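You operate a simulated robot arm through the tools that you are given. There is no shell and no other tool. Be economical: measure what you need, move in short steps, check, and stop when the job is done.

You are at the controls of a simulated robot arm. One attempt, no reset.

JOB
Tone field 3 of the clamped strap to 70% without scorching it.
Fine: iron back on its rest, switched off; hold it by its handle. Set down upright: impulse iron.

It is judged by the outcome, as a careful person would: the job done as asked, and still so three seconds after it is handed in. It fails if anything else is knocked over, pushed out of place, dropped, spilled or broken.

ROBOT AND FRAMES
A 7-joint arm with a two-finger parallel gripper, fixed in place. Base frame: the origin is at the foot of the arm, x ahead of it, y to its left, z up; the work surface is at about z = 860. Units: mm, degrees, N and s.
With the tool pointing down near the work surface it reaches from about 460 to 920 mm from the base axis. Its first joint turns from -115.0 to 115.0 degrees. Payload 3.91 kg.
Tool frame: the origin (TCP) lies between the finger pads and is the grasp point; the fingertips stand 30 mm ahead of it; z points along the fingers, y is the line along which they close. Largest opening 110 mm; finger width 20, thickness 10; the body of the gripper, 48 by 112 mm, starts 55 mm behind the TCP.
Orientation is that of the tool frame in the base frame, as a unit quaternion [w, x, y, z]. With the fingers straight down and closing along the base's y, the tool's x points along the base's -x, its y along +y and its z along -z.

CONTROLS
- The arm moves only by the tool arm_command. Its argument "moves" is a list of rows, each a list of 3 entries, a list of its own where there are three numbers: the finger opening in mm, from 0 to 110, then the shift along the tool's x, y, z in mm, then the turn, a rotation vector about the tool's x, y, z in degrees. In form: [[fingers, [dx, dy, dz], [rx, ry, rz]], ...]. A call has 1 to 10 rows; each row shifts and turns the commanded pose from where the row before left it, along the tool's axes as they then stand. A row lasts 0.2 s, in which the tool goes at most 50 mm and 8.6 degrees; a call with a longer step from one row to the next is refused whole, and so is a gripper value outside its range. Where a pose cannot be reached the arm comes as near as it can. A force on the tool above 40 N (or 10 N above the force at the start of the call, whichever is more), or a blocked arm, ends the call early, and 0.2 s more pass. The fingers move at their own pace (about 153 mm/s each) and stop on an object; they squeeze with about 33 N. The grip force told is the motor's: it shows also when the fingers shut on nothing. Time passes only in rows, and 0.2 s behind the last, so rows that do not move let the fingers close. It gives the time, the measured TCP pose, the force on the tool (base axes), the opening and the grip force at its end, in the units of the frame above (readings bear some noise), with the torque about the TCP (base axes, N m) and any sound that the robot's microphone picked up.
- Cameras (640 x 400 px; columns grow to the right, rows downward): "scene" is fixed at [218.9, 649.9, 1644.9]; the picture's right is [-0.86, -0.51, 0.00], its down [-0.33, 0.55, -0.76] and it looks along [0.39, -0.66, -0.64] (base axes); focal length 331 px, centre (320, 200). "wrist" rides on the gripper at [72, 17, -103] in the tool frame; the picture's right is [-0.23, 0.97, 0.00], its down [-0.76, -0.18, -0.62] and it looks along [-0.61, -0.14, 0.78] (tool axes); focal length 222 px, centre (320, 200). There is no depth. A picture from a camera that has moved, and an enlarged one, comes with that camera's place and axes in the base frame and with its lens.
- capture(camera): a new picture of that camera. The clock stands still meanwhile.
- raise_lower(by): slides the trunk up (or, below 0, down) by that many mm; the arm rides with it, the base frame stays. It gives what a move gives, with no picture.
- zoom(camera, box): a new picture of the part [left, top, right, bottom] of that camera's present view, enlarged. The clock stands still meanwhile.
- hand_in(): hands the job in; it is judged then, once.

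Work in short steps. Places have to be worked out from the pictures, the camera data and where the tool is seen: move nearer, look again, correct. Check each grasp and each placing, and mend what went wrong. You have 120 turns and 76 pictures in all, those below and enlarged ones among them. Open the gripper and draw the arm clear of the work before you hand the job in, unless the task says otherwise; then end with one line.

The tools are called after ">>>" as name(argument=value, ...) on one line, values as JSON. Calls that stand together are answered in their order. arm_command: Moves the arm, as the interface text tells. Its arguments: {"type":"object","properties":{"moves":{"type":"array","items":{"type":"array"}}},"required":["moves"]} The other tools are called the same way: raise_lower (by) slides the trunk up or down; capture (camera) takes a picture; zoom (camera, box) takes an enlarged picture of a part of a camera's view; hand_in () hands the job in.

At the start:

```text
clock: 0.0
position: [531.6, -59.9, 1193.9]
orientation: [0.0, 0.0, 1.0, 0.0]
ft_force: [0.3, 0.9, 0.2]
moment: [0.0, 0.01, 0.02]
width: 110.1
finger_force: 0.1
trunk travel left (down, up): [-825.0, 165.0]
```

scene: 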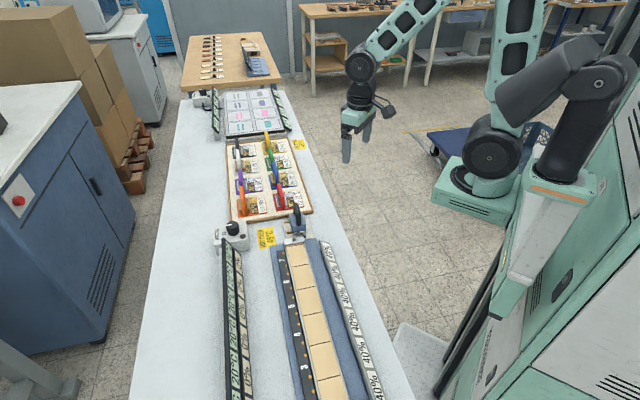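
wrist: 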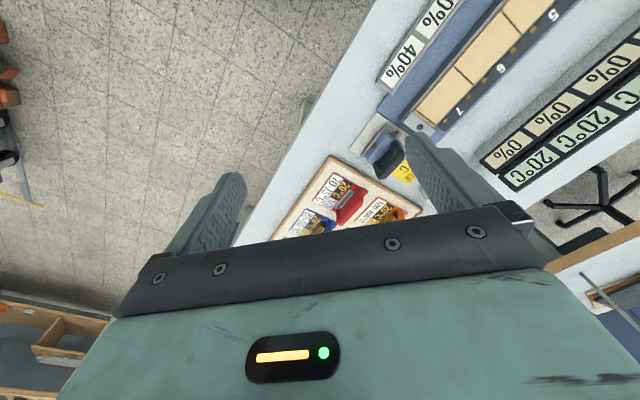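

The scene shows a bench with a strap, displays, a rack of coloured irons and a chart. I'll zoom in to read the labels.

>>> zoom(camera="scene", box=[200, 120, 330, 225])

>>> zoom(camera="scene", box=[200, 200, 400, 400])

>>> zoom(camera="scene", box=[180, 25, 300, 145])

```text
3.81 times, centred on (265, 172) of scene
camera zoom: at [218.9, 649.9, 1644.9], right [-0.86, -0.51, 0.0], down [-0.33, 0.55, -0.76], along [0.39, -0.66, -0.64], focal length 1260 px, centre (530, 305)
```

zoom: 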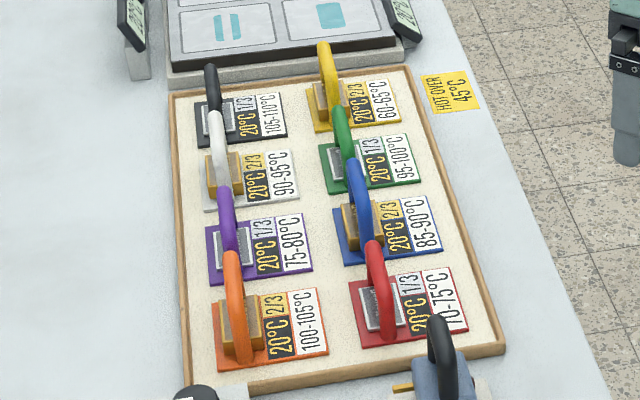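

```text
2.00 times, centred on (300, 300) of scene
camera zoom: at [218.9, 649.9, 1644.9], right [-0.86, -0.51, 0.0], down [-0.33, 0.55, -0.76], along [0.39, -0.66, -0.64], focal length 662 px, centre (360, 0)
```

zoom: 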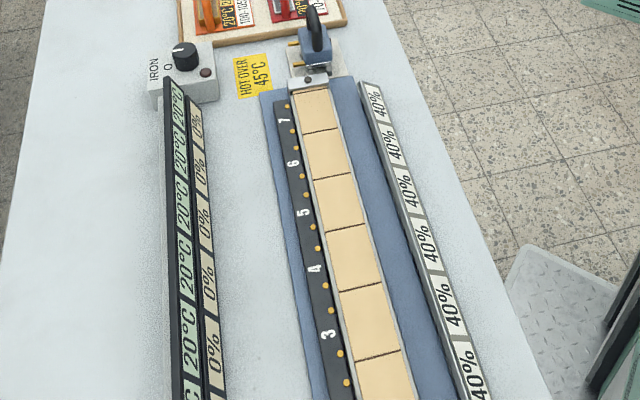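

```text
3.33 times, centred on (240, 85) of scene
camera zoom: at [218.9, 649.9, 1644.9], right [-0.86, -0.51, 0.0], down [-0.33, 0.55, -0.76], along [0.39, -0.66, -0.64], focal length 1102 px, centre (587, 583)
```

zoom: 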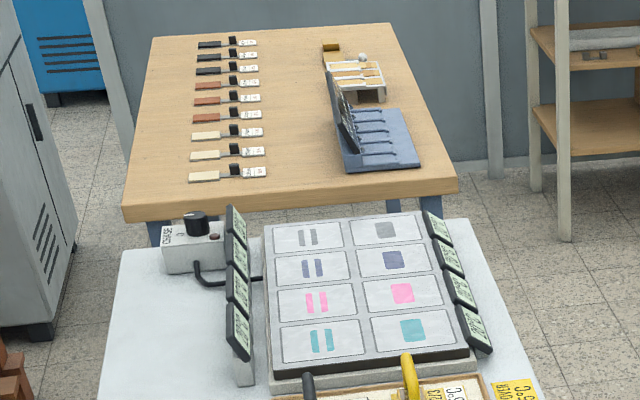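

Iron (blue with black handle) stands near (680, 13), its knob box near (826, 160), field 3 near (383, 347). I'll move above the strap end, yaw by 45°, and look at the iron.

>>> arm_command(moves=[[110, [-15, 40, 23], [0, 0, 0]], [110, [-15, 40, 23], [0, 0, 0]], [110, [-15, 40, 23], [0, 0, 0]], [110, [-15, 40, 23], [0, 0, 0]], [110, [0, 0, 0], [0, 0, 7.5]], [110, [0, 0, 0], [0, 0, 7.5]], [110, [0, 0, 0], [0, 0, 7.5]], [110, [0, 0, 0], [0, 0, 7.5]], [110, [0, 0, 0], [0, 0, 7.5]], [110, [0, 0, 0], [0, 0, 7.5]]])

>>> capture(camera="wrist")

>>> capture(camera="scene")

```text
clock: 2.2
position: [591.0, 99.4, 1101.7]
orientation: [0.0, 0.384, 0.923, 0.0]
ft_force: [0.1, 0.0, -0.2]
moment: [0.0, 0.02, -0.02]
width: 110.1
finger_force: 0.0
trunk travel left (down, up): [-825.0, 165.0]
```

```text
70 pictures are left
camera wrist: at [552.5, 162.8, 1204.6], right [0.85, 0.53, 0.0], down [0.41, -0.67, 0.62], along [0.33, -0.53, -0.78], focal length 222 px, centre (320, 200)
```

wrist: 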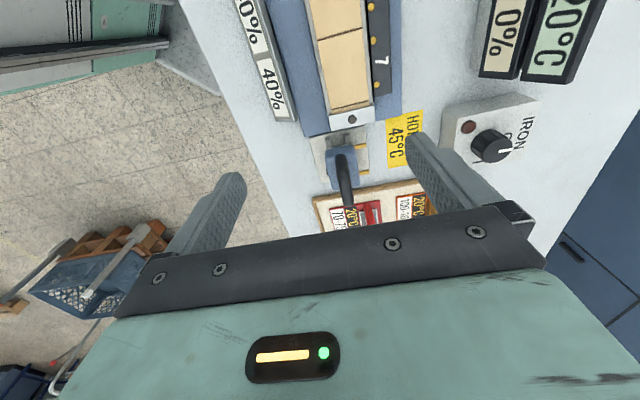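

```text
69 pictures are left
```

scene: 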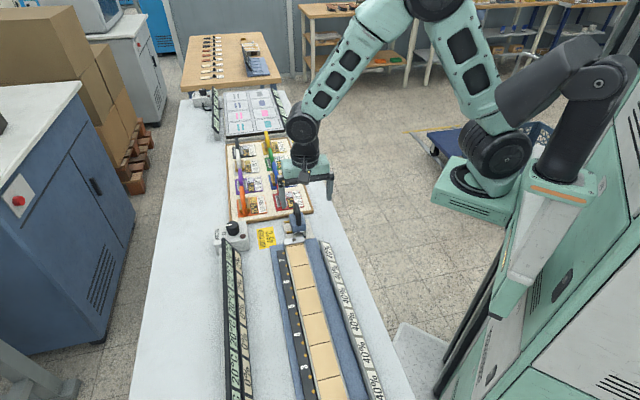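

The wrist camera now sees the iron and knob. Zooming in on both.

>>> zoom(camera="wrist", box=[290, 100, 450, 210])

>>> zoom(camera="wrist", box=[430, 80, 560, 180])

>>> zoom(camera="scene", box=[270, 190, 330, 260])

```text
3.64 times, centred on (370, 155) of wrist
camera zoom: at [552.5, 162.8, 1204.6], right [0.85, 0.53, 0.0], down [0.41, -0.67, 0.62], along [0.33, -0.53, -0.78], focal length 808 px, centre (138, 364)
```

zoom: 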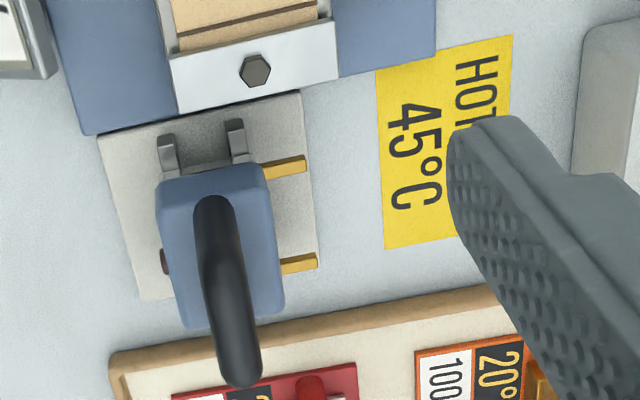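

```text
4.00 times, centred on (495, 130) of wrist
camera zoom: at [552.5, 162.8, 1204.6], right [0.85, 0.53, 0.0], down [0.41, -0.67, 0.62], along [0.33, -0.53, -0.78], focal length 888 px, centre (-380, 480)
```

zoom: 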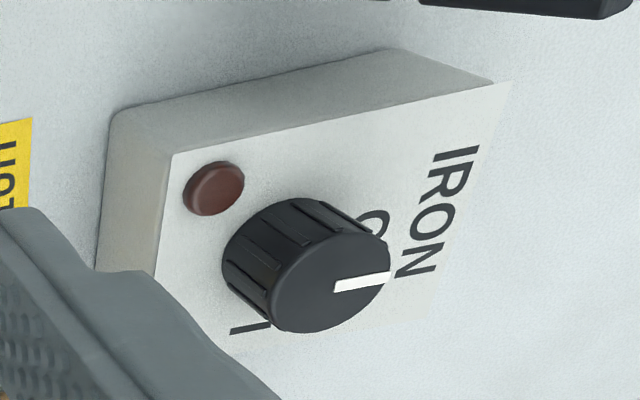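

```text
5.71 times, centred on (300, 225) of scene
camera zoom: at [218.9, 649.9, 1644.9], right [-0.86, -0.51, 0.0], down [-0.33, 0.55, -0.76], along [0.39, -0.66, -0.64], focal length 1890 px, centre (434, 57)
```

zoom: 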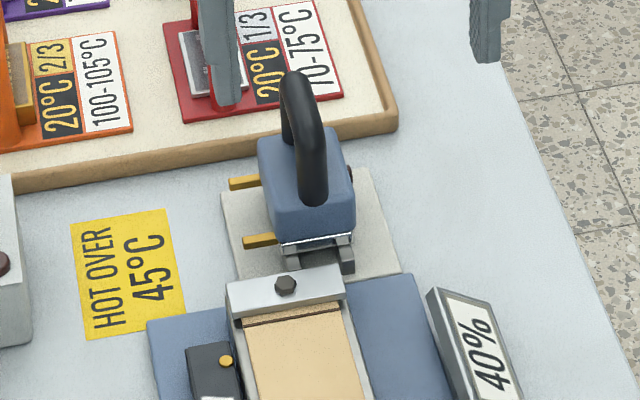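

The iron has brass lugs on the dotted rail's side and a D-handle along the strap. Now a closer look at the strap, displays and field 3 – I move over there for a view.

>>> zoom(camera="scene", box=[210, 310, 390, 400])

>>> zoom(camera="scene", box=[205, 210, 285, 260])

>>> zoom(camera="wrist", box=[230, 0, 410, 130])

```text
3.56 times, centred on (300, 355) of scene
camera zoom: at [218.9, 649.9, 1644.9], right [-0.86, -0.51, 0.0], down [-0.33, 0.55, -0.76], along [0.39, -0.66, -0.64], focal length 1176 px, centre (391, -351)
```

zoom: 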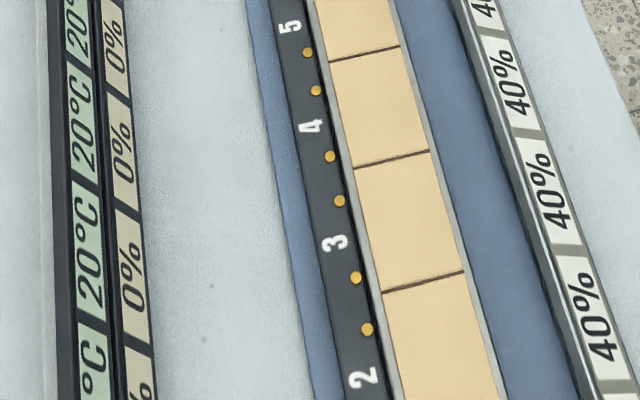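

```text
8.00 times, centred on (245, 235) of scene
camera zoom: at [218.9, 649.9, 1644.9], right [-0.86, -0.51, 0.0], down [-0.33, 0.55, -0.76], along [0.39, -0.66, -0.64], focal length 2646 px, centre (920, -80)
```

zoom: 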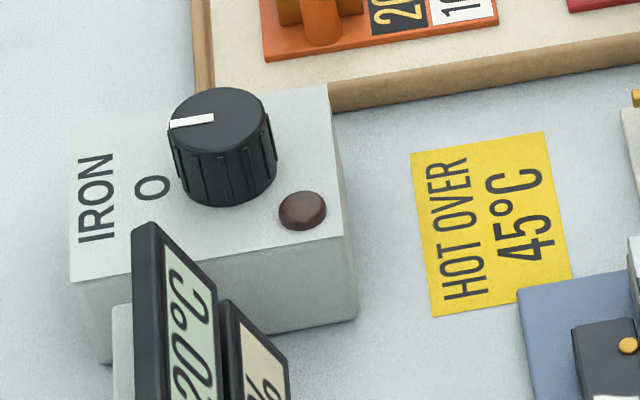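

```text
3.08 times, centred on (320, 65) of wrist
camera zoom: at [552.5, 162.8, 1204.6], right [0.85, 0.53, 0.0], down [0.41, -0.67, 0.62], along [0.33, -0.53, -0.78], focal length 684 px, centre (320, 615)
```

zoom: 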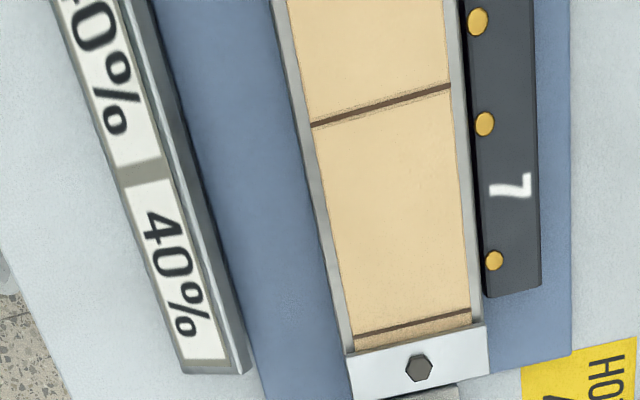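

Knob top triangulates to about (798, 178, 958). I go above it for a close look.

>>> arm_command(moves=[[110, [-18, 40.4, 8], [0, 0, 0]], [110, [-18, 40.4, 8], [0, 0, 0]], [110, [-18, 40.4, 8], [0, 0, 0]], [110, [-18, 40.4, 8], [0, 0, 0]], [110, [-18, 40.4, 8], [0, 0, 0]], [110, [0, 0, 0], [0, 0, 0]]])

>>> capture(camera="wrist")

```text
clock: 3.6
position: [798.2, 177.1, 1062.1]
orientation: [0.0, 0.383, 0.924, 0.001]
ft_force: [0.4, -0.2, 0.5]
moment: [-0.01, -0.01, -0.01]
width: 110.0
finger_force: 0.0
trunk travel left (down, up): [-825.0, 165.0]
```

```text
62 pictures are left
camera wrist: at [759.3, 240.7, 1165.6], right [0.85, 0.53, 0.0], down [0.41, -0.66, 0.62], along [0.33, -0.53, -0.78], focal length 222 px, centre (320, 200)
```

wrist: 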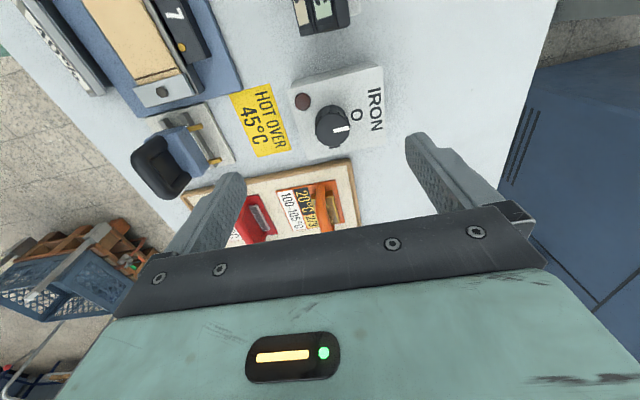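

>>> zoom(camera="wrist", box=[280, 60, 400, 160])

>>> zoom(camera="wrist", box=[110, 70, 260, 210])

>>> zoom(camera="scene", box=[200, 180, 320, 260])

```text
4.00 times, centred on (340, 110) of wrist
camera zoom: at [759.3, 240.7, 1165.6], right [0.85, 0.53, 0.0], down [0.41, -0.66, 0.62], along [0.33, -0.53, -0.78], focal length 888 px, centre (240, 560)
```

zoom: 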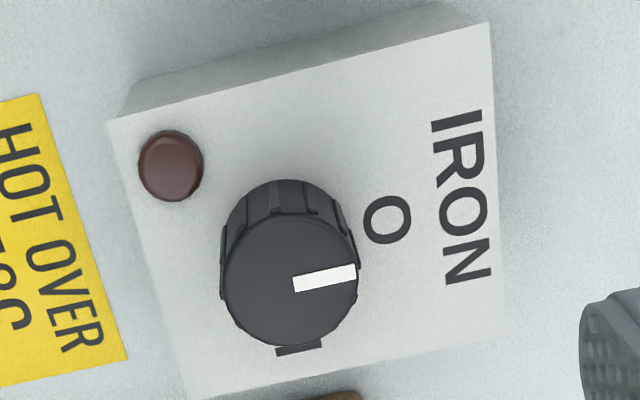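

```text
2.86 times, centred on (185, 140) of wrist
camera zoom: at [759.3, 240.7, 1165.6], right [0.85, 0.53, 0.0], down [0.41, -0.66, 0.62], along [0.33, -0.53, -0.78], focal length 635 px, centre (706, 371)
```

zoom: 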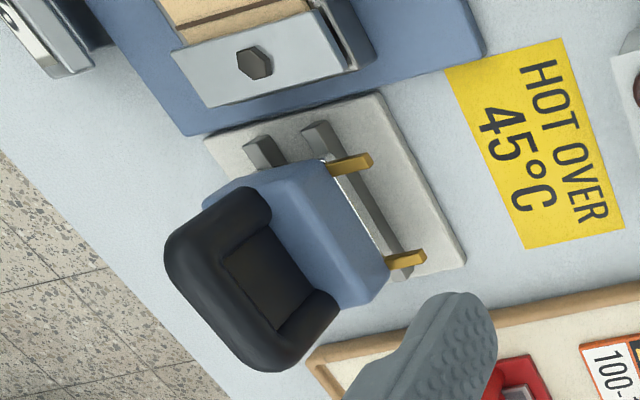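

```text
5.00 times, centred on (260, 220) of scene
camera zoom: at [218.9, 649.9, 1644.9], right [-0.86, -0.51, 0.0], down [-0.33, 0.55, -0.76], along [0.39, -0.66, -0.64], focal length 1654 px, centre (620, 100)
```

zoom: 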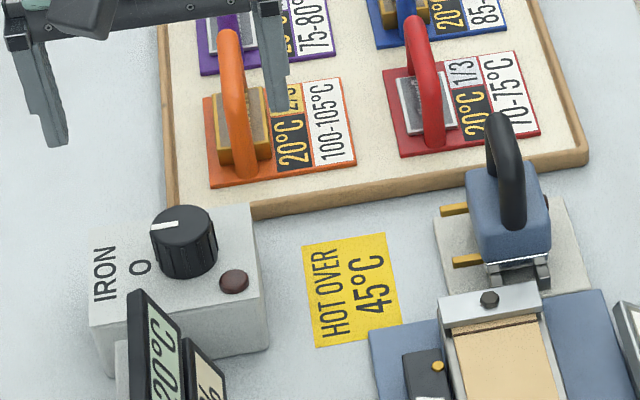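

The knob points to 0; the "I" mark is 90° clockwise (toward the tray). I align over the knob, turn back to zero yaw so there's wrist travel, and lower to z≈1000.

>>> arm_command(moves=[[80, [-5.8, 5.4, 30], [0, 0, 0]], [80, [-5.8, 5.4, 30], [0, 0, 0]], [80, [0, 0, 0], [0, 0, -7.5]], [80, [0, 0, 0], [0, 0, -7.5]], [80, [0, 0, 0], [0, 0, -7.5]], [80, [0, 0, 0], [0, 0, -7.5]], [80, [0, 0, 0], [0, 0, -7.5]], [80, [0, 0, 0], [0, 0, -7.5]], [80, [0, 0, 0], [0, 0, 0]]])

>>> capture(camera="wrist")

>>> zoom(camera="scene", box=[200, 180, 320, 260])

```text
clock: 5.6
position: [814.8, 178.3, 1001.7]
orientation: [-0.001, 0.0, 1.0, 0.0]
ft_force: [-0.1, 0.2, 1.7]
moment: [-0.03, -0.01, -0.04]
width: 80.0
finger_force: 0.1
trunk travel left (down, up): [-825.0, 165.0]
```

```text
58 pictures are left
camera wrist: at [741.9, 194.7, 1104.8], right [0.23, 0.97, 0.0], down [0.76, -0.18, 0.62], along [0.61, -0.14, -0.78], focal length 222 px, centre (320, 200)
```

wrist: 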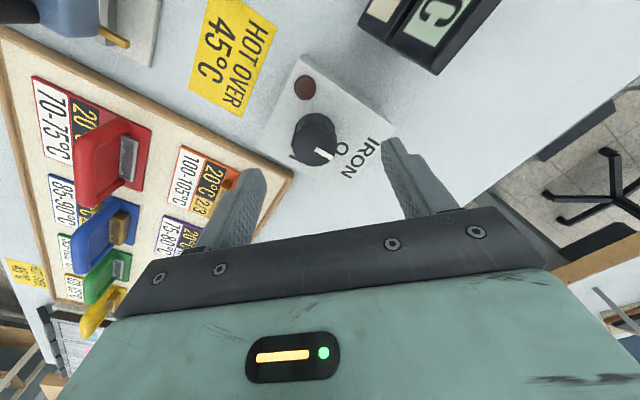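

```text
5.00 times, centred on (260, 220) of scene
camera zoom: at [218.9, 649.9, 1644.9], right [-0.86, -0.51, 0.0], down [-0.33, 0.55, -0.76], along [0.39, -0.66, -0.64], focal length 1654 px, centre (620, 100)
```

zoom: 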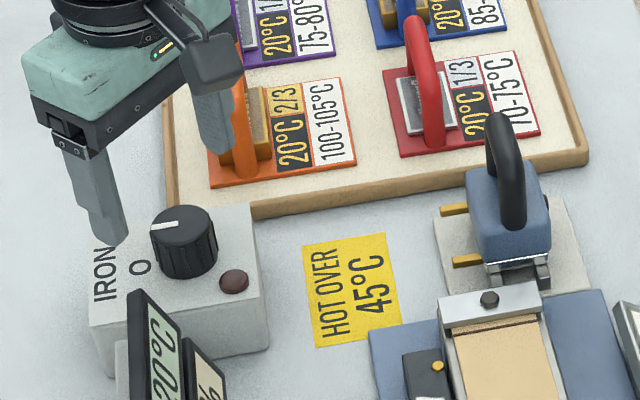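

>>> zoom(camera="wrist", box=[250, 60, 410, 200])

```text
2.86 times, centred on (330, 130) of wrist
camera zoom: at [741.9, 194.7, 1104.8], right [0.23, 0.97, 0.0], down [0.76, -0.18, 0.62], along [0.61, -0.14, -0.78], focal length 635 px, centre (291, 400)
```

zoom: 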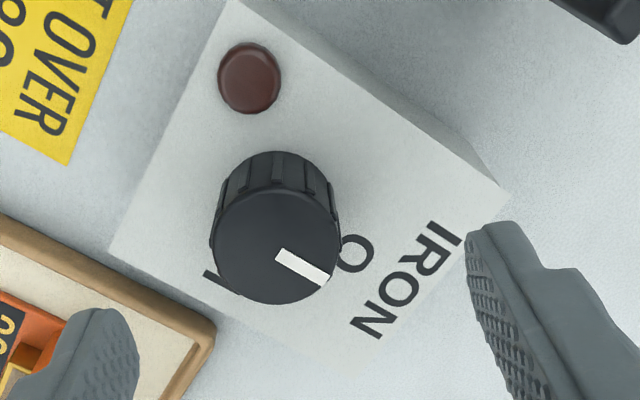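

Both views agree: knob centre (815, 175), top z≈945, box top ≈917. I lower to TCP z≈955 and close gently on the knob.

>>> arm_command(moves=[[64, [-0.2, -3.3, 10], [0, 0, 0]], [64, [0, 0, 14], [0, 0, 0]], [64, [0, 0, 12], [0, 0, 0]], [64, [0, 0, 10], [0, 0, 0]], [64, [0, 0, 0], [0, 0, 0]]])

>>> capture(camera="wrist")

```text
clock: 6.8
position: [815.2, 176.0, 955.9]
orientation: [0.001, -0.001, 1.0, 0.0]
ft_force: [0.1, 0.7, -0.8]
moment: [-0.01, -0.01, -0.01]
width: 64.1
finger_force: 0.1
trunk travel left (down, up): [-825.0, 165.0]
```

```text
55 pictures are left
camera wrist: at [742.1, 192.4, 1058.9], right [0.23, 0.97, 0.0], down [0.76, -0.18, 0.62], along [0.61, -0.14, -0.78], focal length 222 px, centre (320, 200)
```

wrist: 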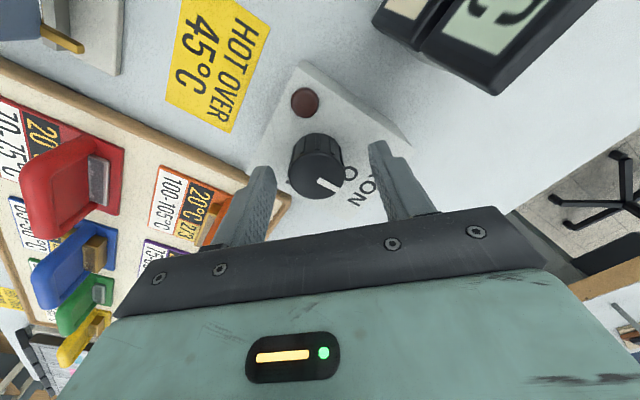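

Fingers straddle the knob well. Closing, then turning clockwise 90°.

>>> arm_command(moves=[[20, [0, 0, 0], [0, 0, 0]], [20, [0, 0, 0], [0, 0, 0]]])

>>> arm_command(moves=[[20, [0, 0, 0], [0, 0, 8.5]], [20, [0, 0, 0], [0, 0, 8.5]], [20, [0, 0, 0], [0, 0, 8.5]], [20, [0, 0, 0], [0, 0, 8.5]]])

>>> capture(camera="wrist")

```text
clock: 7.4
position: [815.5, 173.6, 955.8]
orientation: [0.0, 0.0, 1.0, -0.001]
ft_force: [-1.7, -12.6, 2.5]
moment: [-0.53, 0.55, 0.02]
width: 34.8
finger_force: 45.3
trunk travel left (down, up): [-825.0, 165.0]
```

```text
clock: 8.4
position: [816.6, 174.6, 955.0]
orientation: [0.001, 0.294, 0.956, 0.001]
ft_force: [4.5, -15.4, 1.1]
moment: [-0.25, 0.21, -0.03]
width: 34.8
finger_force: 44.7
trunk travel left (down, up): [-825.0, 165.0]
```

```text
54 pictures are left
camera wrist: at [764.4, 228.7, 1058.7], right [0.74, 0.68, 0.0], down [0.53, -0.58, 0.62], along [0.42, -0.46, -0.78], focal length 222 px, centre (320, 200)
```

wrist: 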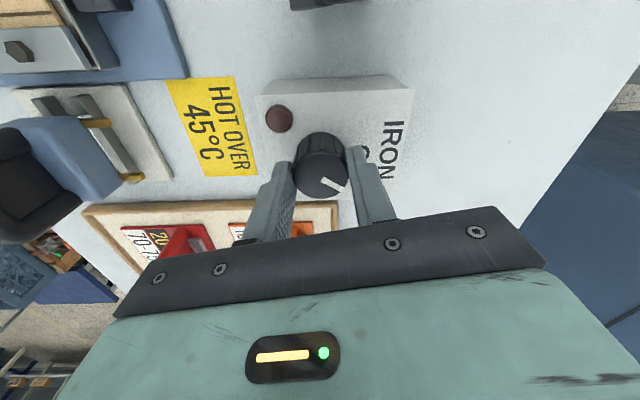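

The knob follows the gripper. I relieve a side load and finish the turn.

>>> arm_command(moves=[[20, [-0.8, -1.2, 0], [0, 0, 8]], [20, [0, 0, 0], [0, 0, 8]], [20, [0, 0, 0], [0, 0, 8]], [20, [0, 0, 0], [0, 0, 8]], [20, [0, 0, 0], [0, 0, 8]], [20, [0, 0, 0], [0, 0, 8]], [20, [0, 0, 0], [0, 0, 8]]])

>>> capture(camera="wrist")

```text
clock: 10.0
position: [816.0, 174.9, 956.0]
orientation: [0.001, 0.708, 0.706, 0.003]
ft_force: [29.1, 5.9, 4.0]
moment: [-0.95, -0.6, 0.1]
width: 34.6
finger_force: 44.8
trunk travel left (down, up): [-825.0, 165.0]
```

```text
53 pictures are left
camera wrist: at [833.0, 246.9, 1059.1], right [0.97, -0.23, 0.0], down [-0.18, -0.76, 0.62], along [-0.14, -0.6, -0.78], focal length 222 px, centre (320, 200)
```

wrist: 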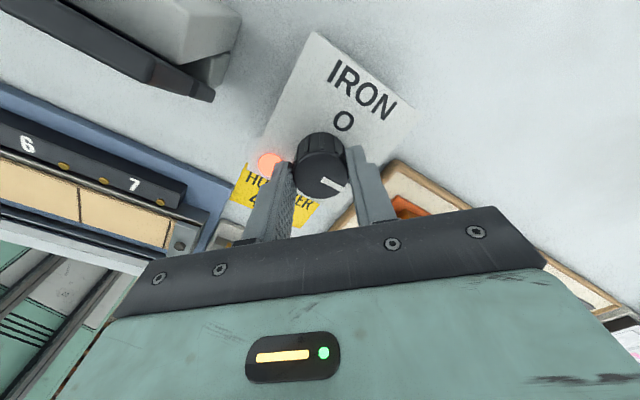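

Lamp is lit: the iron is powered. I release, rise, rotate back to 45°, and travel above the iron.

>>> arm_command(moves=[[64, [0, 0, 0], [0, 0, 0]], [64, [0, 0, -40], [0, 0, 0]], [64, [0, 0, -45], [0, 0, 0]], [64, [0, 0, -45], [0, 0, -7.5]], [64, [0, 0, 0], [0, 0, -7.5]], [64, [0, 0, 0], [0, 0, -7.5]], [64, [0, 0, 0], [0, 0, -7.5]], [64, [0, 0, 0], [0, 0, -7.5]], [64, [0, 0, 0], [0, 0, -7.5]]])

>>> arm_command(moves=[[80, [1.7, -40, 0], [0, 0, 0]], [80, [1.7, -40, 0], [0, 0, 0]], [80, [1.7, -40, 0], [0, 0, 0]], [80, [1.7, -40, 0], [0, 0, 0]], [80, [1.7, -40, 0], [0, 0, 0]], [80, [0, 0, 0], [0, 0, 0]]])

>>> capture(camera="wrist")

>>> capture(camera="scene")

```text
clock: 12.0
position: [814.7, 172.4, 1085.0]
orientation: [0.0, 0.382, 0.924, -0.001]
ft_force: [0.0, -0.8, -0.2]
moment: [0.01, 0.03, 0.02]
width: 64.1
finger_force: 0.1
trunk travel left (down, up): [-825.0, 165.0]
```

```text
clock: 13.4
position: [666.7, 37.3, 1085.3]
orientation: [0.0, 0.383, 0.924, 0.0]
ft_force: [0.4, 0.2, -0.7]
moment: [-0.03, 0.01, -0.03]
width: 80.0
finger_force: 0.1
trunk travel left (down, up): [-825.0, 165.0]
```

```text
52 pictures are left
camera wrist: at [628.0, 100.9, 1188.6], right [0.85, 0.53, 0.0], down [0.41, -0.66, 0.62], along [0.33, -0.53, -0.78], focal length 222 px, centre (320, 200)
```

wrist: 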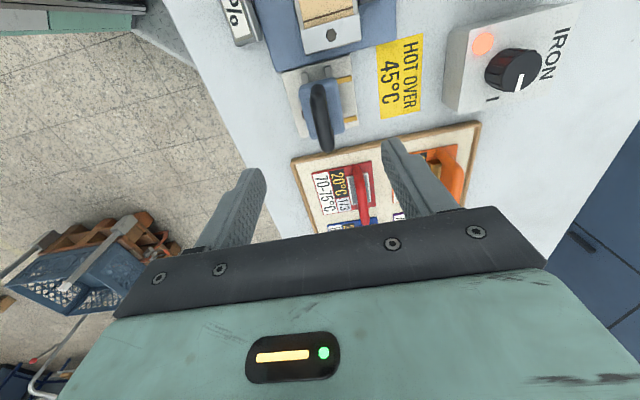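

```text
51 pictures are left
```

scene: 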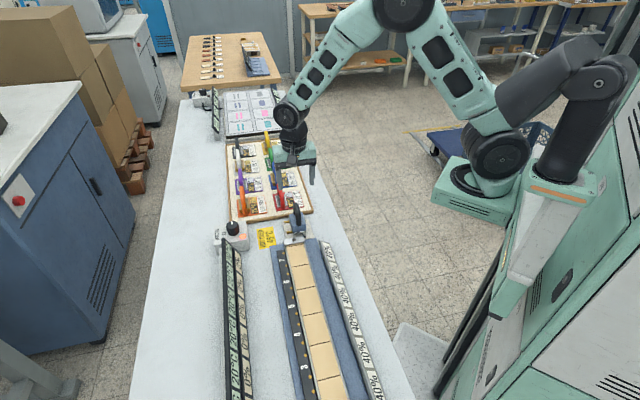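

>>> zoom(camera="wrist", box=[270, 20, 390, 160])

>>> zoom(camera="scene", box=[270, 190, 330, 260])

```text
2.86 times, centred on (330, 90) of wrist
camera zoom: at [628.0, 100.9, 1188.6], right [0.85, 0.53, 0.0], down [0.41, -0.66, 0.62], along [0.33, -0.53, -0.78], focal length 635 px, centre (291, 514)
```

zoom: 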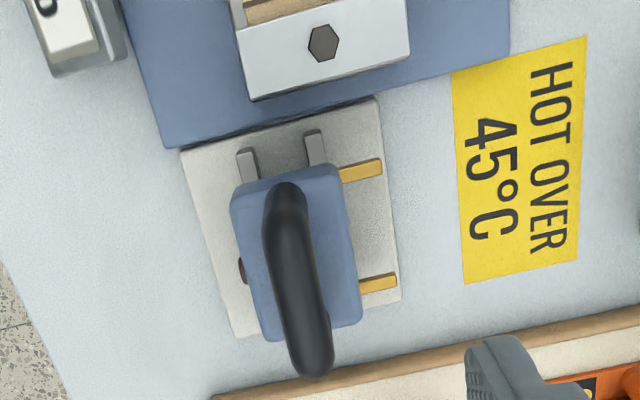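

```text
5.71 times, centred on (300, 225) of scene
camera zoom: at [218.9, 649.9, 1644.9], right [-0.86, -0.51, 0.0], down [-0.33, 0.55, -0.76], along [0.39, -0.66, -0.64], focal length 1890 px, centre (434, 57)
```

zoom: 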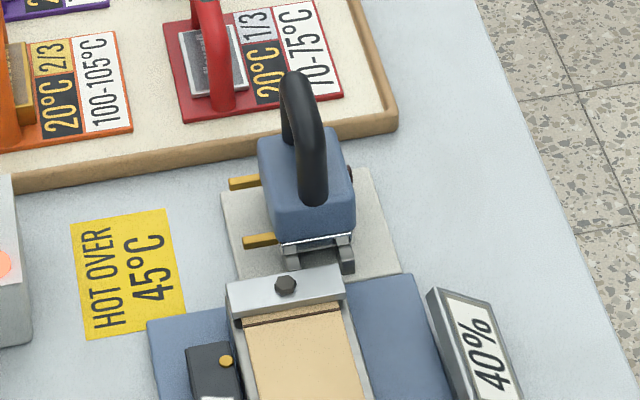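

Rest centre works out at (675, 32), bench axis aligned with my 45° yaw, handle top z≈970. I line up and go down to z≈1000 to check.

>>> arm_command(moves=[[60, [-5, 1.1, 30], [0, 0, 0]], [60, [-5, 1.1, 30], [0, 0, 0]], [60, [0, 0, 23], [0, 0, 0]], [60, [0, 0, 0], [0, 0, 0]]])

>>> capture(camera="wrist")

>>> zoom(camera="scene", box=[250, 160, 350, 260])

```text
clock: 14.4
position: [674.4, 34.3, 1001.6]
orientation: [0.001, 0.382, 0.924, -0.001]
ft_force: [-0.6, 1.3, -0.9]
moment: [0.02, -0.02, 0.01]
width: 59.7
finger_force: 0.1
trunk travel left (down, up): [-825.0, 165.0]
```

```text
48 pictures are left
camera wrist: at [635.6, 96.3, 1105.2], right [0.85, 0.53, 0.0], down [0.41, -0.66, 0.62], along [0.33, -0.53, -0.78], focal length 222 px, centre (320, 200)
```

wrist: 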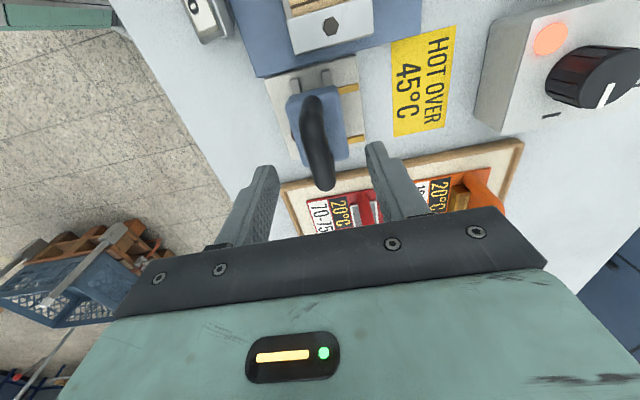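

```text
4.00 times, centred on (300, 210) of scene
camera zoom: at [218.9, 649.9, 1644.9], right [-0.86, -0.51, 0.0], down [-0.33, 0.55, -0.76], along [0.39, -0.66, -0.64], focal length 1323 px, centre (400, 160)
```

zoom: 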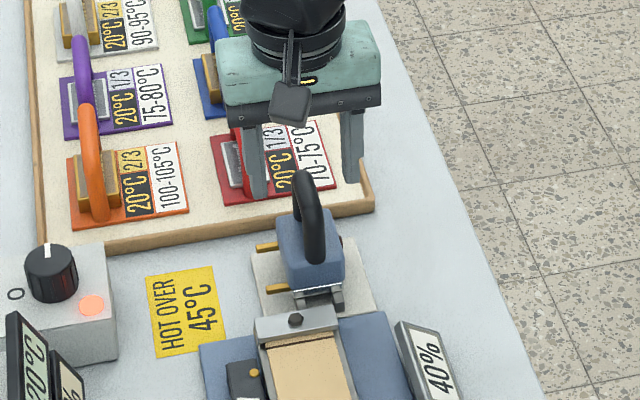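

Alignment looks good. Lowering over the handle and closing.

>>> arm_command(moves=[[60, [0, 0, 14], [0, 0, 0]], [60, [0, 0, 14], [0, 0, 0]], [60, [0, 0, 12], [0, 0, 0]], [60, [0, 0, 0], [0, 0, 0]]])

>>> capture(camera="wrist")

>>> zoom(camera="scene", box=[260, 180, 340, 260])

```text
clock: 15.4
position: [675.0, 32.6, 961.4]
orientation: [0.0, 0.383, 0.924, 0.001]
ft_force: [0.2, -0.2, 0.0]
moment: [0.05, 0.01, -0.02]
width: 60.1
finger_force: 0.0
trunk travel left (down, up): [-825.0, 165.0]
```

```text
46 pictures are left
camera wrist: at [635.2, 95.1, 1065.7], right [0.85, 0.53, 0.0], down [0.41, -0.66, 0.62], along [0.33, -0.53, -0.78], focal length 222 px, centre (320, 200)
```

wrist: 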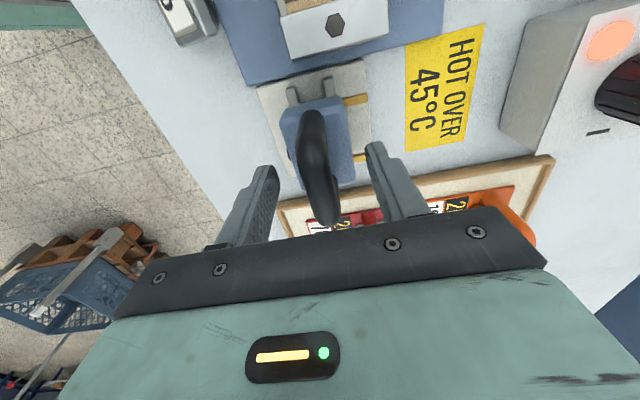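

```text
5.00 times, centred on (300, 220) of scene
camera zoom: at [218.9, 649.9, 1644.9], right [-0.86, -0.51, 0.0], down [-0.33, 0.55, -0.76], along [0.39, -0.66, -0.64], focal length 1654 px, centre (420, 100)
```

zoom: 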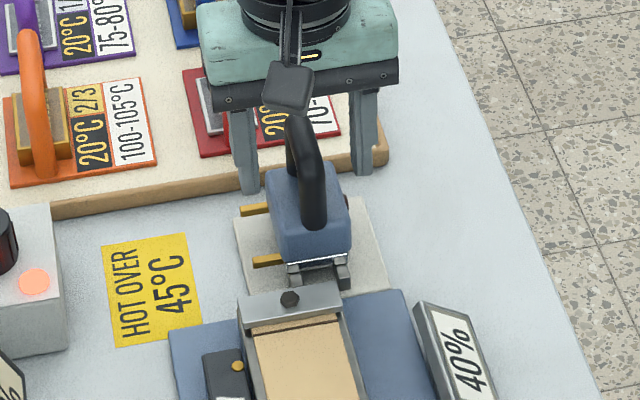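

Handle sits centred between the fingers. Closing.

>>> arm_command(moves=[[0, [0, 0, 0], [0, 0, 0]], [0, [0, 0, 0], [0, 0, 0]], [0, [0, 0, 0], [0, 0, 0]]])

>>> capture(camera="wrist")

```text
clock: 16.2
position: [674.9, 32.2, 962.6]
orientation: [0.0, 0.383, 0.924, 0.001]
ft_force: [1.8, 0.8, 0.2]
moment: [-0.03, -0.02, 0.0]
width: 16.6
finger_force: 33.0
trunk travel left (down, up): [-825.0, 165.0]
```

```text
44 pictures are left
camera wrist: at [635.3, 95.2, 1065.8], right [0.85, 0.53, 0.0], down [0.41, -0.66, 0.62], along [0.33, -0.53, -0.78], focal length 222 px, centre (320, 200)
```

wrist: 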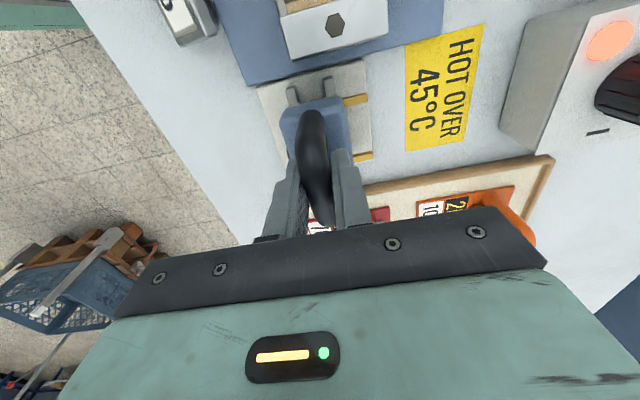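

Gripped at 16.6 mm. Rest grasp pose noted: (674.9, 32.2, 962.6). Lifting 60 mm and checking.

>>> arm_command(moves=[[0, [0, 0, -10], [0, 0, 0]], [0, [0, 0, -20], [0, 0, 0]], [0, [0, 0, -30], [0, 0, 0]], [0, [0, 0, 0], [0, 0, 0]]])

>>> capture(camera="wrist")

>>> zoom(camera="scene", box=[250, 160, 350, 260])

```text
clock: 17.2
position: [676.4, 32.4, 1023.0]
orientation: [0.0, 0.382, 0.924, 0.0]
ft_force: [-0.2, -0.5, -5.6]
moment: [0.02, -0.04, -0.02]
width: 16.7
finger_force: 33.0
trunk travel left (down, up): [-825.0, 165.0]
```

```text
43 pictures are left
camera wrist: at [637.4, 95.0, 1126.7], right [0.85, 0.53, 0.0], down [0.41, -0.66, 0.62], along [0.33, -0.53, -0.78], focal length 222 px, centre (320, 200)
```

wrist: 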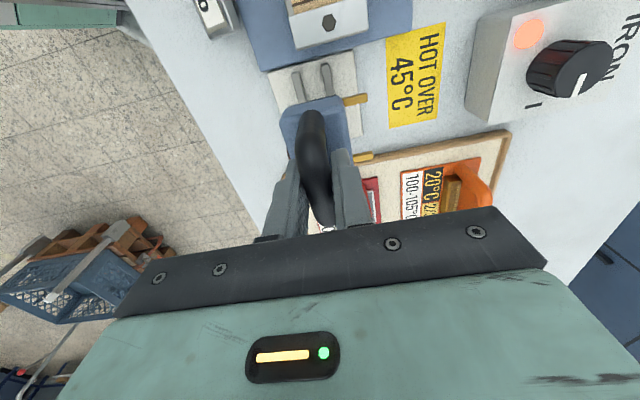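

```text
4.00 times, centred on (300, 210) of scene
camera zoom: at [218.9, 649.9, 1644.9], right [-0.86, -0.51, 0.0], down [-0.33, 0.55, -0.76], along [0.39, -0.66, -0.64], focal length 1323 px, centre (400, 160)
```

zoom: 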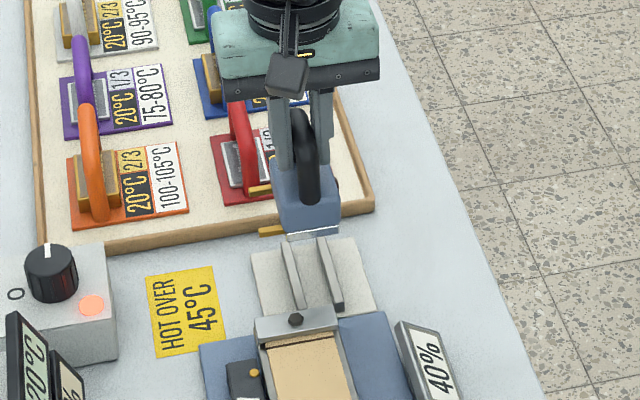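

Iron is held securely, with brass lugs 48 mm apart matching the contact pairs beside each field. Strap centreline is about 26 mm to +v; I travel along the strap at this height toward field 3.

>>> arm_command(moves=[[0, [20, 2.6, 0], [0, 0, 0]], [0, [35, 2.6, 0], [0, 0, 0]], [0, [40, 2.6, 0], [0, 0, 0]], [0, [40, 2.6, 0], [0, 0, 0]], [0, [40, 2.6, 0], [0, 0, 0]], [0, [40, 2.6, 0], [0, 0, 0]], [0, [40, 2.6, 0], [0, 0, 0]], [0, [40, 2.6, 0], [0, 0, 0]], [0, [35, 2.6, 0], [0, 0, 0]], [0, [20, 2.6, 0], [0, 0, 0]]])

>>> capture(camera="wrist")

>>> capture(camera="scene")

```text
clock: 19.4
position: [445.3, 297.4, 1024.0]
orientation: [0.0, 0.383, 0.924, 0.0]
ft_force: [0.1, 0.3, -5.4]
moment: [-0.04, 0.02, 0.0]
width: 16.7
finger_force: 32.4
trunk travel left (down, up): [-825.0, 165.0]
```

```text
41 pictures are left
camera wrist: at [406.0, 361.2, 1126.7], right [0.85, 0.53, 0.0], down [0.41, -0.66, 0.62], along [0.33, -0.53, -0.78], focal length 222 px, centre (320, 200)
```

wrist: 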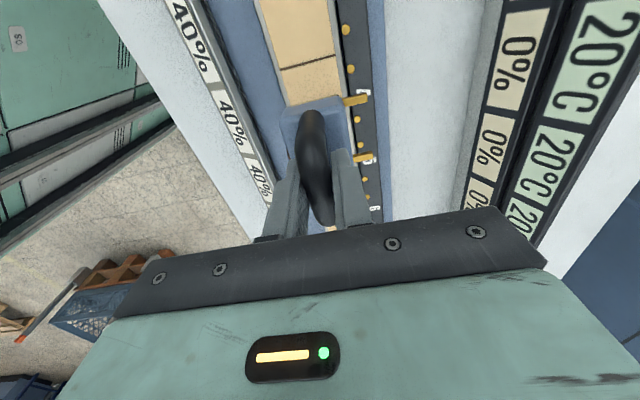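

```text
40 pictures are left
```

scene: 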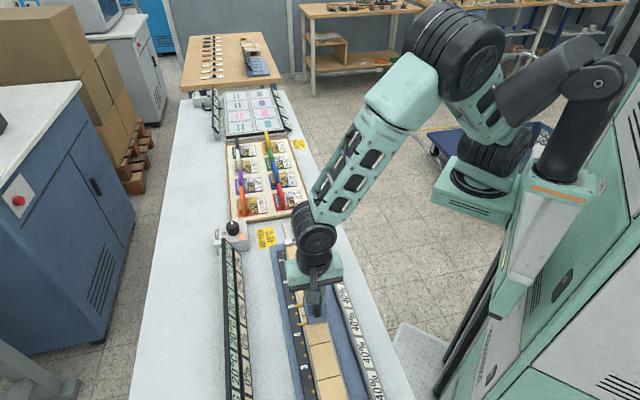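

>>> zoom(camera="wrist", box=[260, 0, 420, 110])

>>> zoom(camera="scene", box=[260, 270, 370, 400])

```text
3.64 times, centred on (340, 55) of wrist
camera zoom: at [406.0, 361.2, 1126.7], right [0.85, 0.53, 0.0], down [0.41, -0.66, 0.62], along [0.33, -0.53, -0.78], focal length 808 px, centre (247, 727)
```

zoom: 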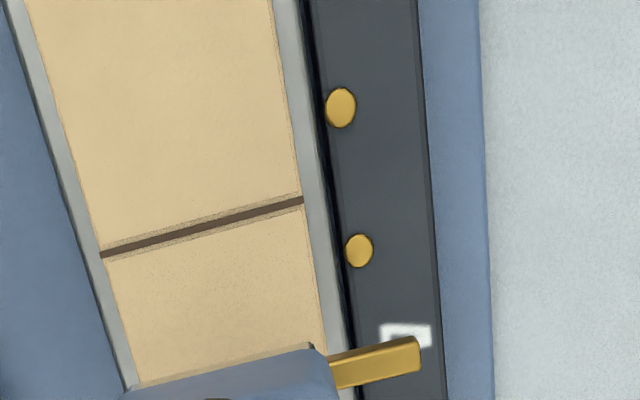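

```text
3.08 times, centred on (315, 335) of scene
camera zoom: at [218.9, 649.9, 1644.9], right [-0.86, -0.51, 0.0], down [-0.33, 0.55, -0.76], along [0.39, -0.66, -0.64], focal length 1018 px, centre (335, -215)
```

zoom: 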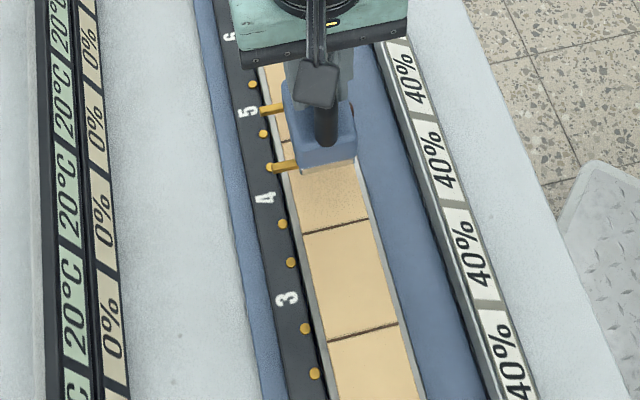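

The 4/3 boundary and dots are seen; field 3's centre computes to w≈18 (x≈384, y≈359), lateral already right. Moving there at hover height.

>>> arm_command(moves=[[0, [30, 0, 0], [0, 0, 0]], [0, [36, 0, 0], [0, 0, 0]], [0, [20, 0, 0], [0, 0, 0]], [0, [0, 0, 30], [0, 0, 0]], [0, [0, 0, 0], [0, 0, 0]]])

>>> capture(camera="wrist")

>>> zoom(camera="scene", box=[250, 280, 370, 400])

```text
clock: 20.6
position: [388.4, 359.4, 993.1]
orientation: [0.0, 0.383, 0.924, 0.0]
ft_force: [0.0, -0.1, -5.1]
moment: [-0.02, 0.0, -0.01]
width: 16.6
finger_force: 32.9
trunk travel left (down, up): [-825.0, 165.0]
```

```text
37 pictures are left
camera wrist: at [347.7, 423.0, 1096.6], right [0.85, 0.53, 0.0], down [0.41, -0.67, 0.62], along [0.33, -0.53, -0.78], focal length 222 px, centre (320, 200)
```

wrist: 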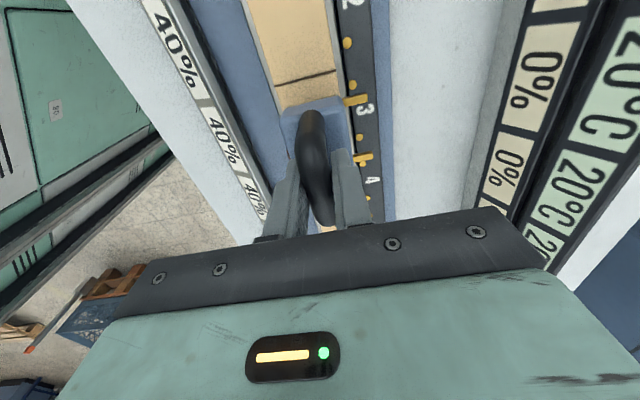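

```text
3.33 times, centred on (310, 340) of scene
camera zoom: at [218.9, 649.9, 1644.9], right [-0.86, -0.51, 0.0], down [-0.33, 0.55, -0.76], along [0.39, -0.66, -0.64], focal length 1102 px, centre (353, -267)
```

zoom: 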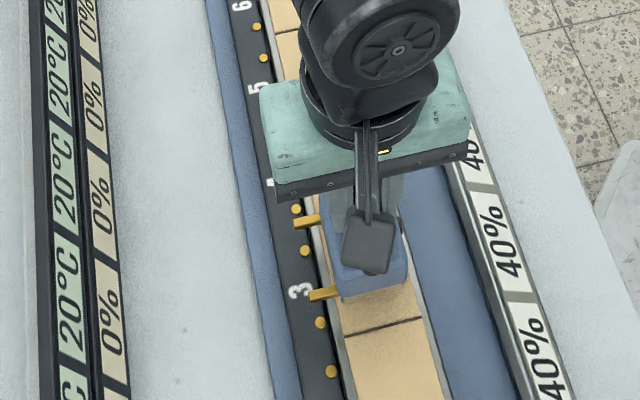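

>>> zoom(camera="wrist", box=[290, 30, 410, 200])

>>> zoom(camera="wrist", box=[320, 70, 390, 120])

```text
2.35 times, centred on (350, 115) of wrist
camera zoom: at [347.7, 423.0, 1096.6], right [0.85, 0.53, 0.0], down [0.41, -0.67, 0.62], along [0.33, -0.53, -0.78], focal length 523 px, centre (249, 400)
```

zoom: 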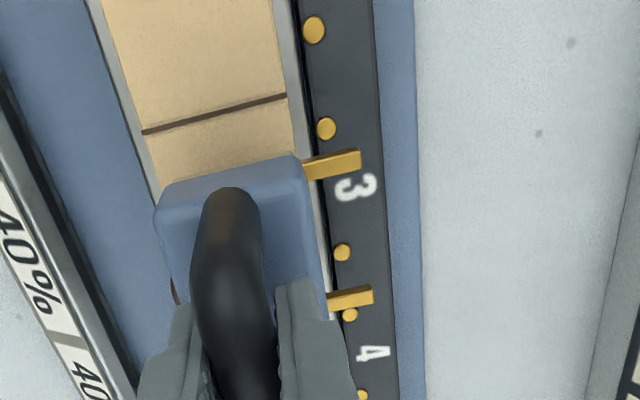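

```text
8.00 times, centred on (355, 95) of wrist
camera zoom: at [347.7, 423.0, 1096.6], right [0.85, 0.53, 0.0], down [0.41, -0.67, 0.62], along [0.33, -0.53, -0.78], focal length 1777 px, centre (40, 1040)
```

zoom: 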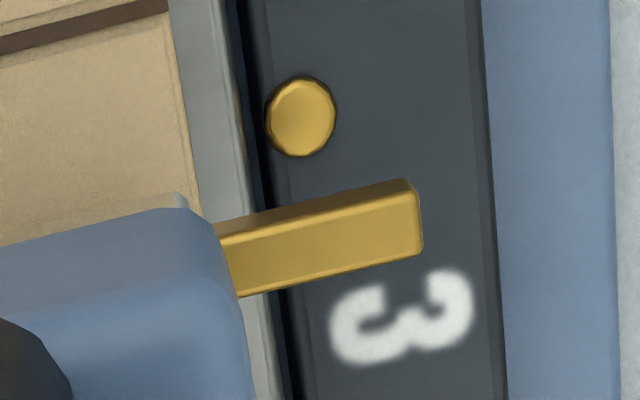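

Lugs need to go 4 mm toward field 2; gap to contacts is about 33 mm. I correct and lower 25 mm, still off the strap.

>>> arm_command(moves=[[0, [4.2, 0, 10], [0, 0, 0]], [0, [0, 0, 15], [0, 0, 0]], [0, [0, 0, 0], [0, 0, 0]]])

>>> zoom(camera="wrist", box=[290, 50, 410, 200])

>>> zoom(camera="scene", box=[250, 320, 370, 400])

```text
clock: 21.4
position: [383.4, 364.5, 973.5]
orientation: [-0.001, 0.384, 0.923, 0.005]
ft_force: [-3.9, -5.9, 28.9]
moment: [0.0, 0.03, -0.02]
width: 17.0
finger_force: 33.5
trunk travel left (down, up): [-825.0, 165.0]
```

```text
2.67 times, centred on (350, 125) of wrist
camera zoom: at [343.9, 426.0, 1076.4], right [0.85, 0.53, 0.01], down [0.41, -0.67, 0.62], along [0.33, -0.52, -0.79], focal length 592 px, centre (240, 400)
```

zoom: 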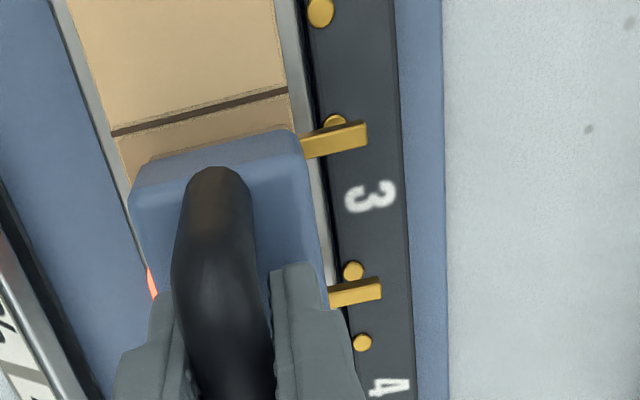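

```text
5.00 times, centred on (310, 360) of scene
camera zoom: at [218.9, 649.9, 1644.9], right [-0.86, -0.51, 0.0], down [-0.33, 0.55, -0.76], along [0.39, -0.66, -0.64], focal length 1654 px, centre (370, -600)
```

zoom: 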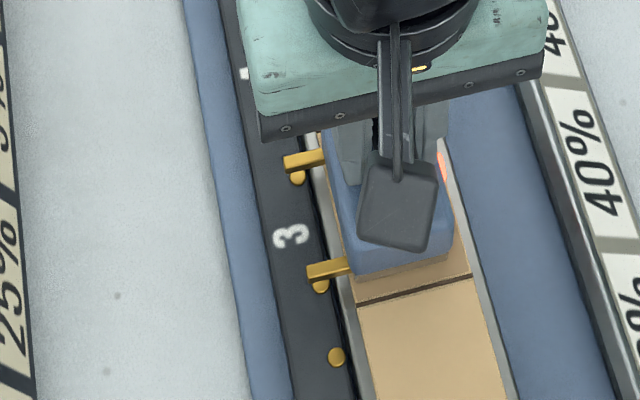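

Contact came earlier than computed and the iron is energised; a display reads 25%. Clock stands still, so I read the displays.

>>> zoom(camera="scene", box=[200, 280, 300, 400])

```text
3.33 times, centred on (250, 340) of scene
camera zoom: at [218.9, 649.9, 1644.9], right [-0.86, -0.51, 0.0], down [-0.33, 0.55, -0.76], along [0.39, -0.66, -0.64], focal length 1102 px, centre (553, -267)
```

zoom: 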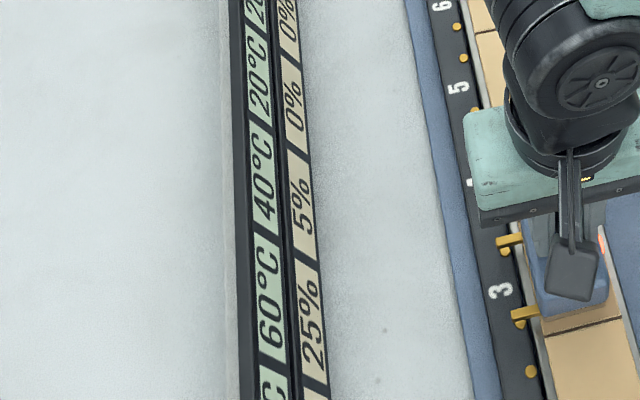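

Field 3 reads 60 °C / 25% and its neighbour 40 °C / 5% after ~0.5 s. I lift off straight away and see how tone and temperature behave.

>>> arm_command(moves=[[0, [0, 0, -25], [0, 0, 0]]])

>>> zoom(camera="scene", box=[200, 280, 300, 400])

```text
clock: 21.8
position: [395.6, 359.3, 991.1]
orientation: [0.001, 0.394, 0.919, -0.001]
ft_force: [0.2, 0.8, -6.0]
moment: [0.0, 0.0, 0.0]
width: 16.4
finger_force: 33.4
trunk travel left (down, up): [-825.0, 165.0]
```

```text
3.33 times, centred on (250, 340) of scene
camera zoom: at [218.9, 649.9, 1644.9], right [-0.86, -0.51, 0.0], down [-0.33, 0.55, -0.76], along [0.39, -0.66, -0.64], focal length 1102 px, centre (553, -267)
```

zoom: 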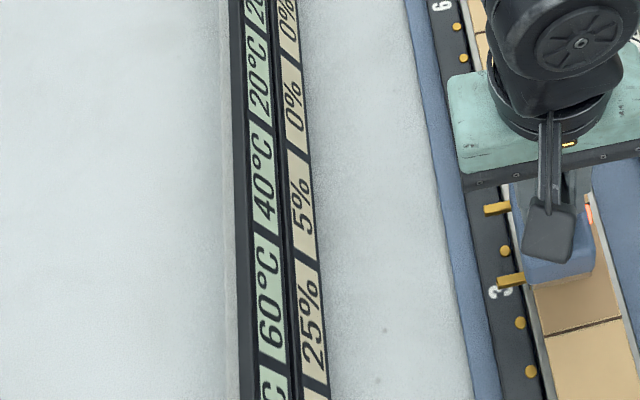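

Tone stays 25% after lift. The pose reading is off sideways; I let it settle 0.4 s and re-read.

>>> arm_command(moves=[[0, [0, 0, 0], [0, 0, 0]], [0, [0, 0, 0], [0, 0, 0]]])

>>> capture(camera="scene")

>>> zoom(camera="wrist", box=[290, 30, 410, 200])

```text
clock: 22.4
position: [395.0, 357.4, 991.7]
orientation: [0.0, 0.394, 0.919, -0.001]
ft_force: [-2.1, 1.4, -4.1]
moment: [-0.01, -0.06, -0.01]
width: 16.3
finger_force: 32.8
trunk travel left (down, up): [-825.0, 165.0]
```

```text
29 pictures are left
```

scene: 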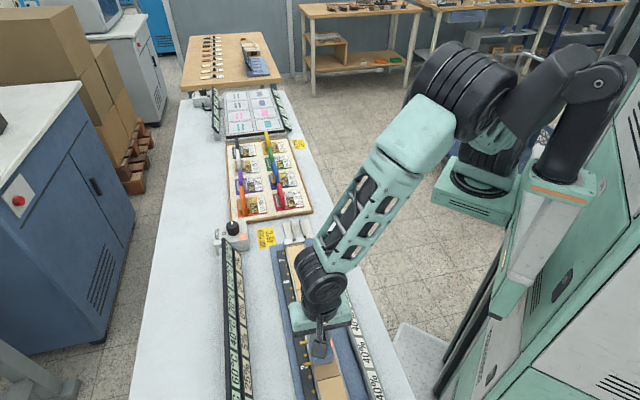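

```text
2.35 times, centred on (350, 115) of wrist
camera zoom: at [357.1, 421.9, 1095.0], right [0.86, 0.51, 0.0], down [0.4, -0.67, 0.62], along [0.32, -0.54, -0.78], focal length 523 px, centre (249, 400)
```

zoom: 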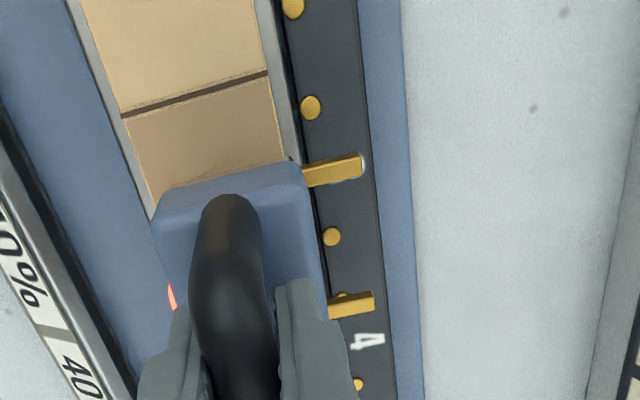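

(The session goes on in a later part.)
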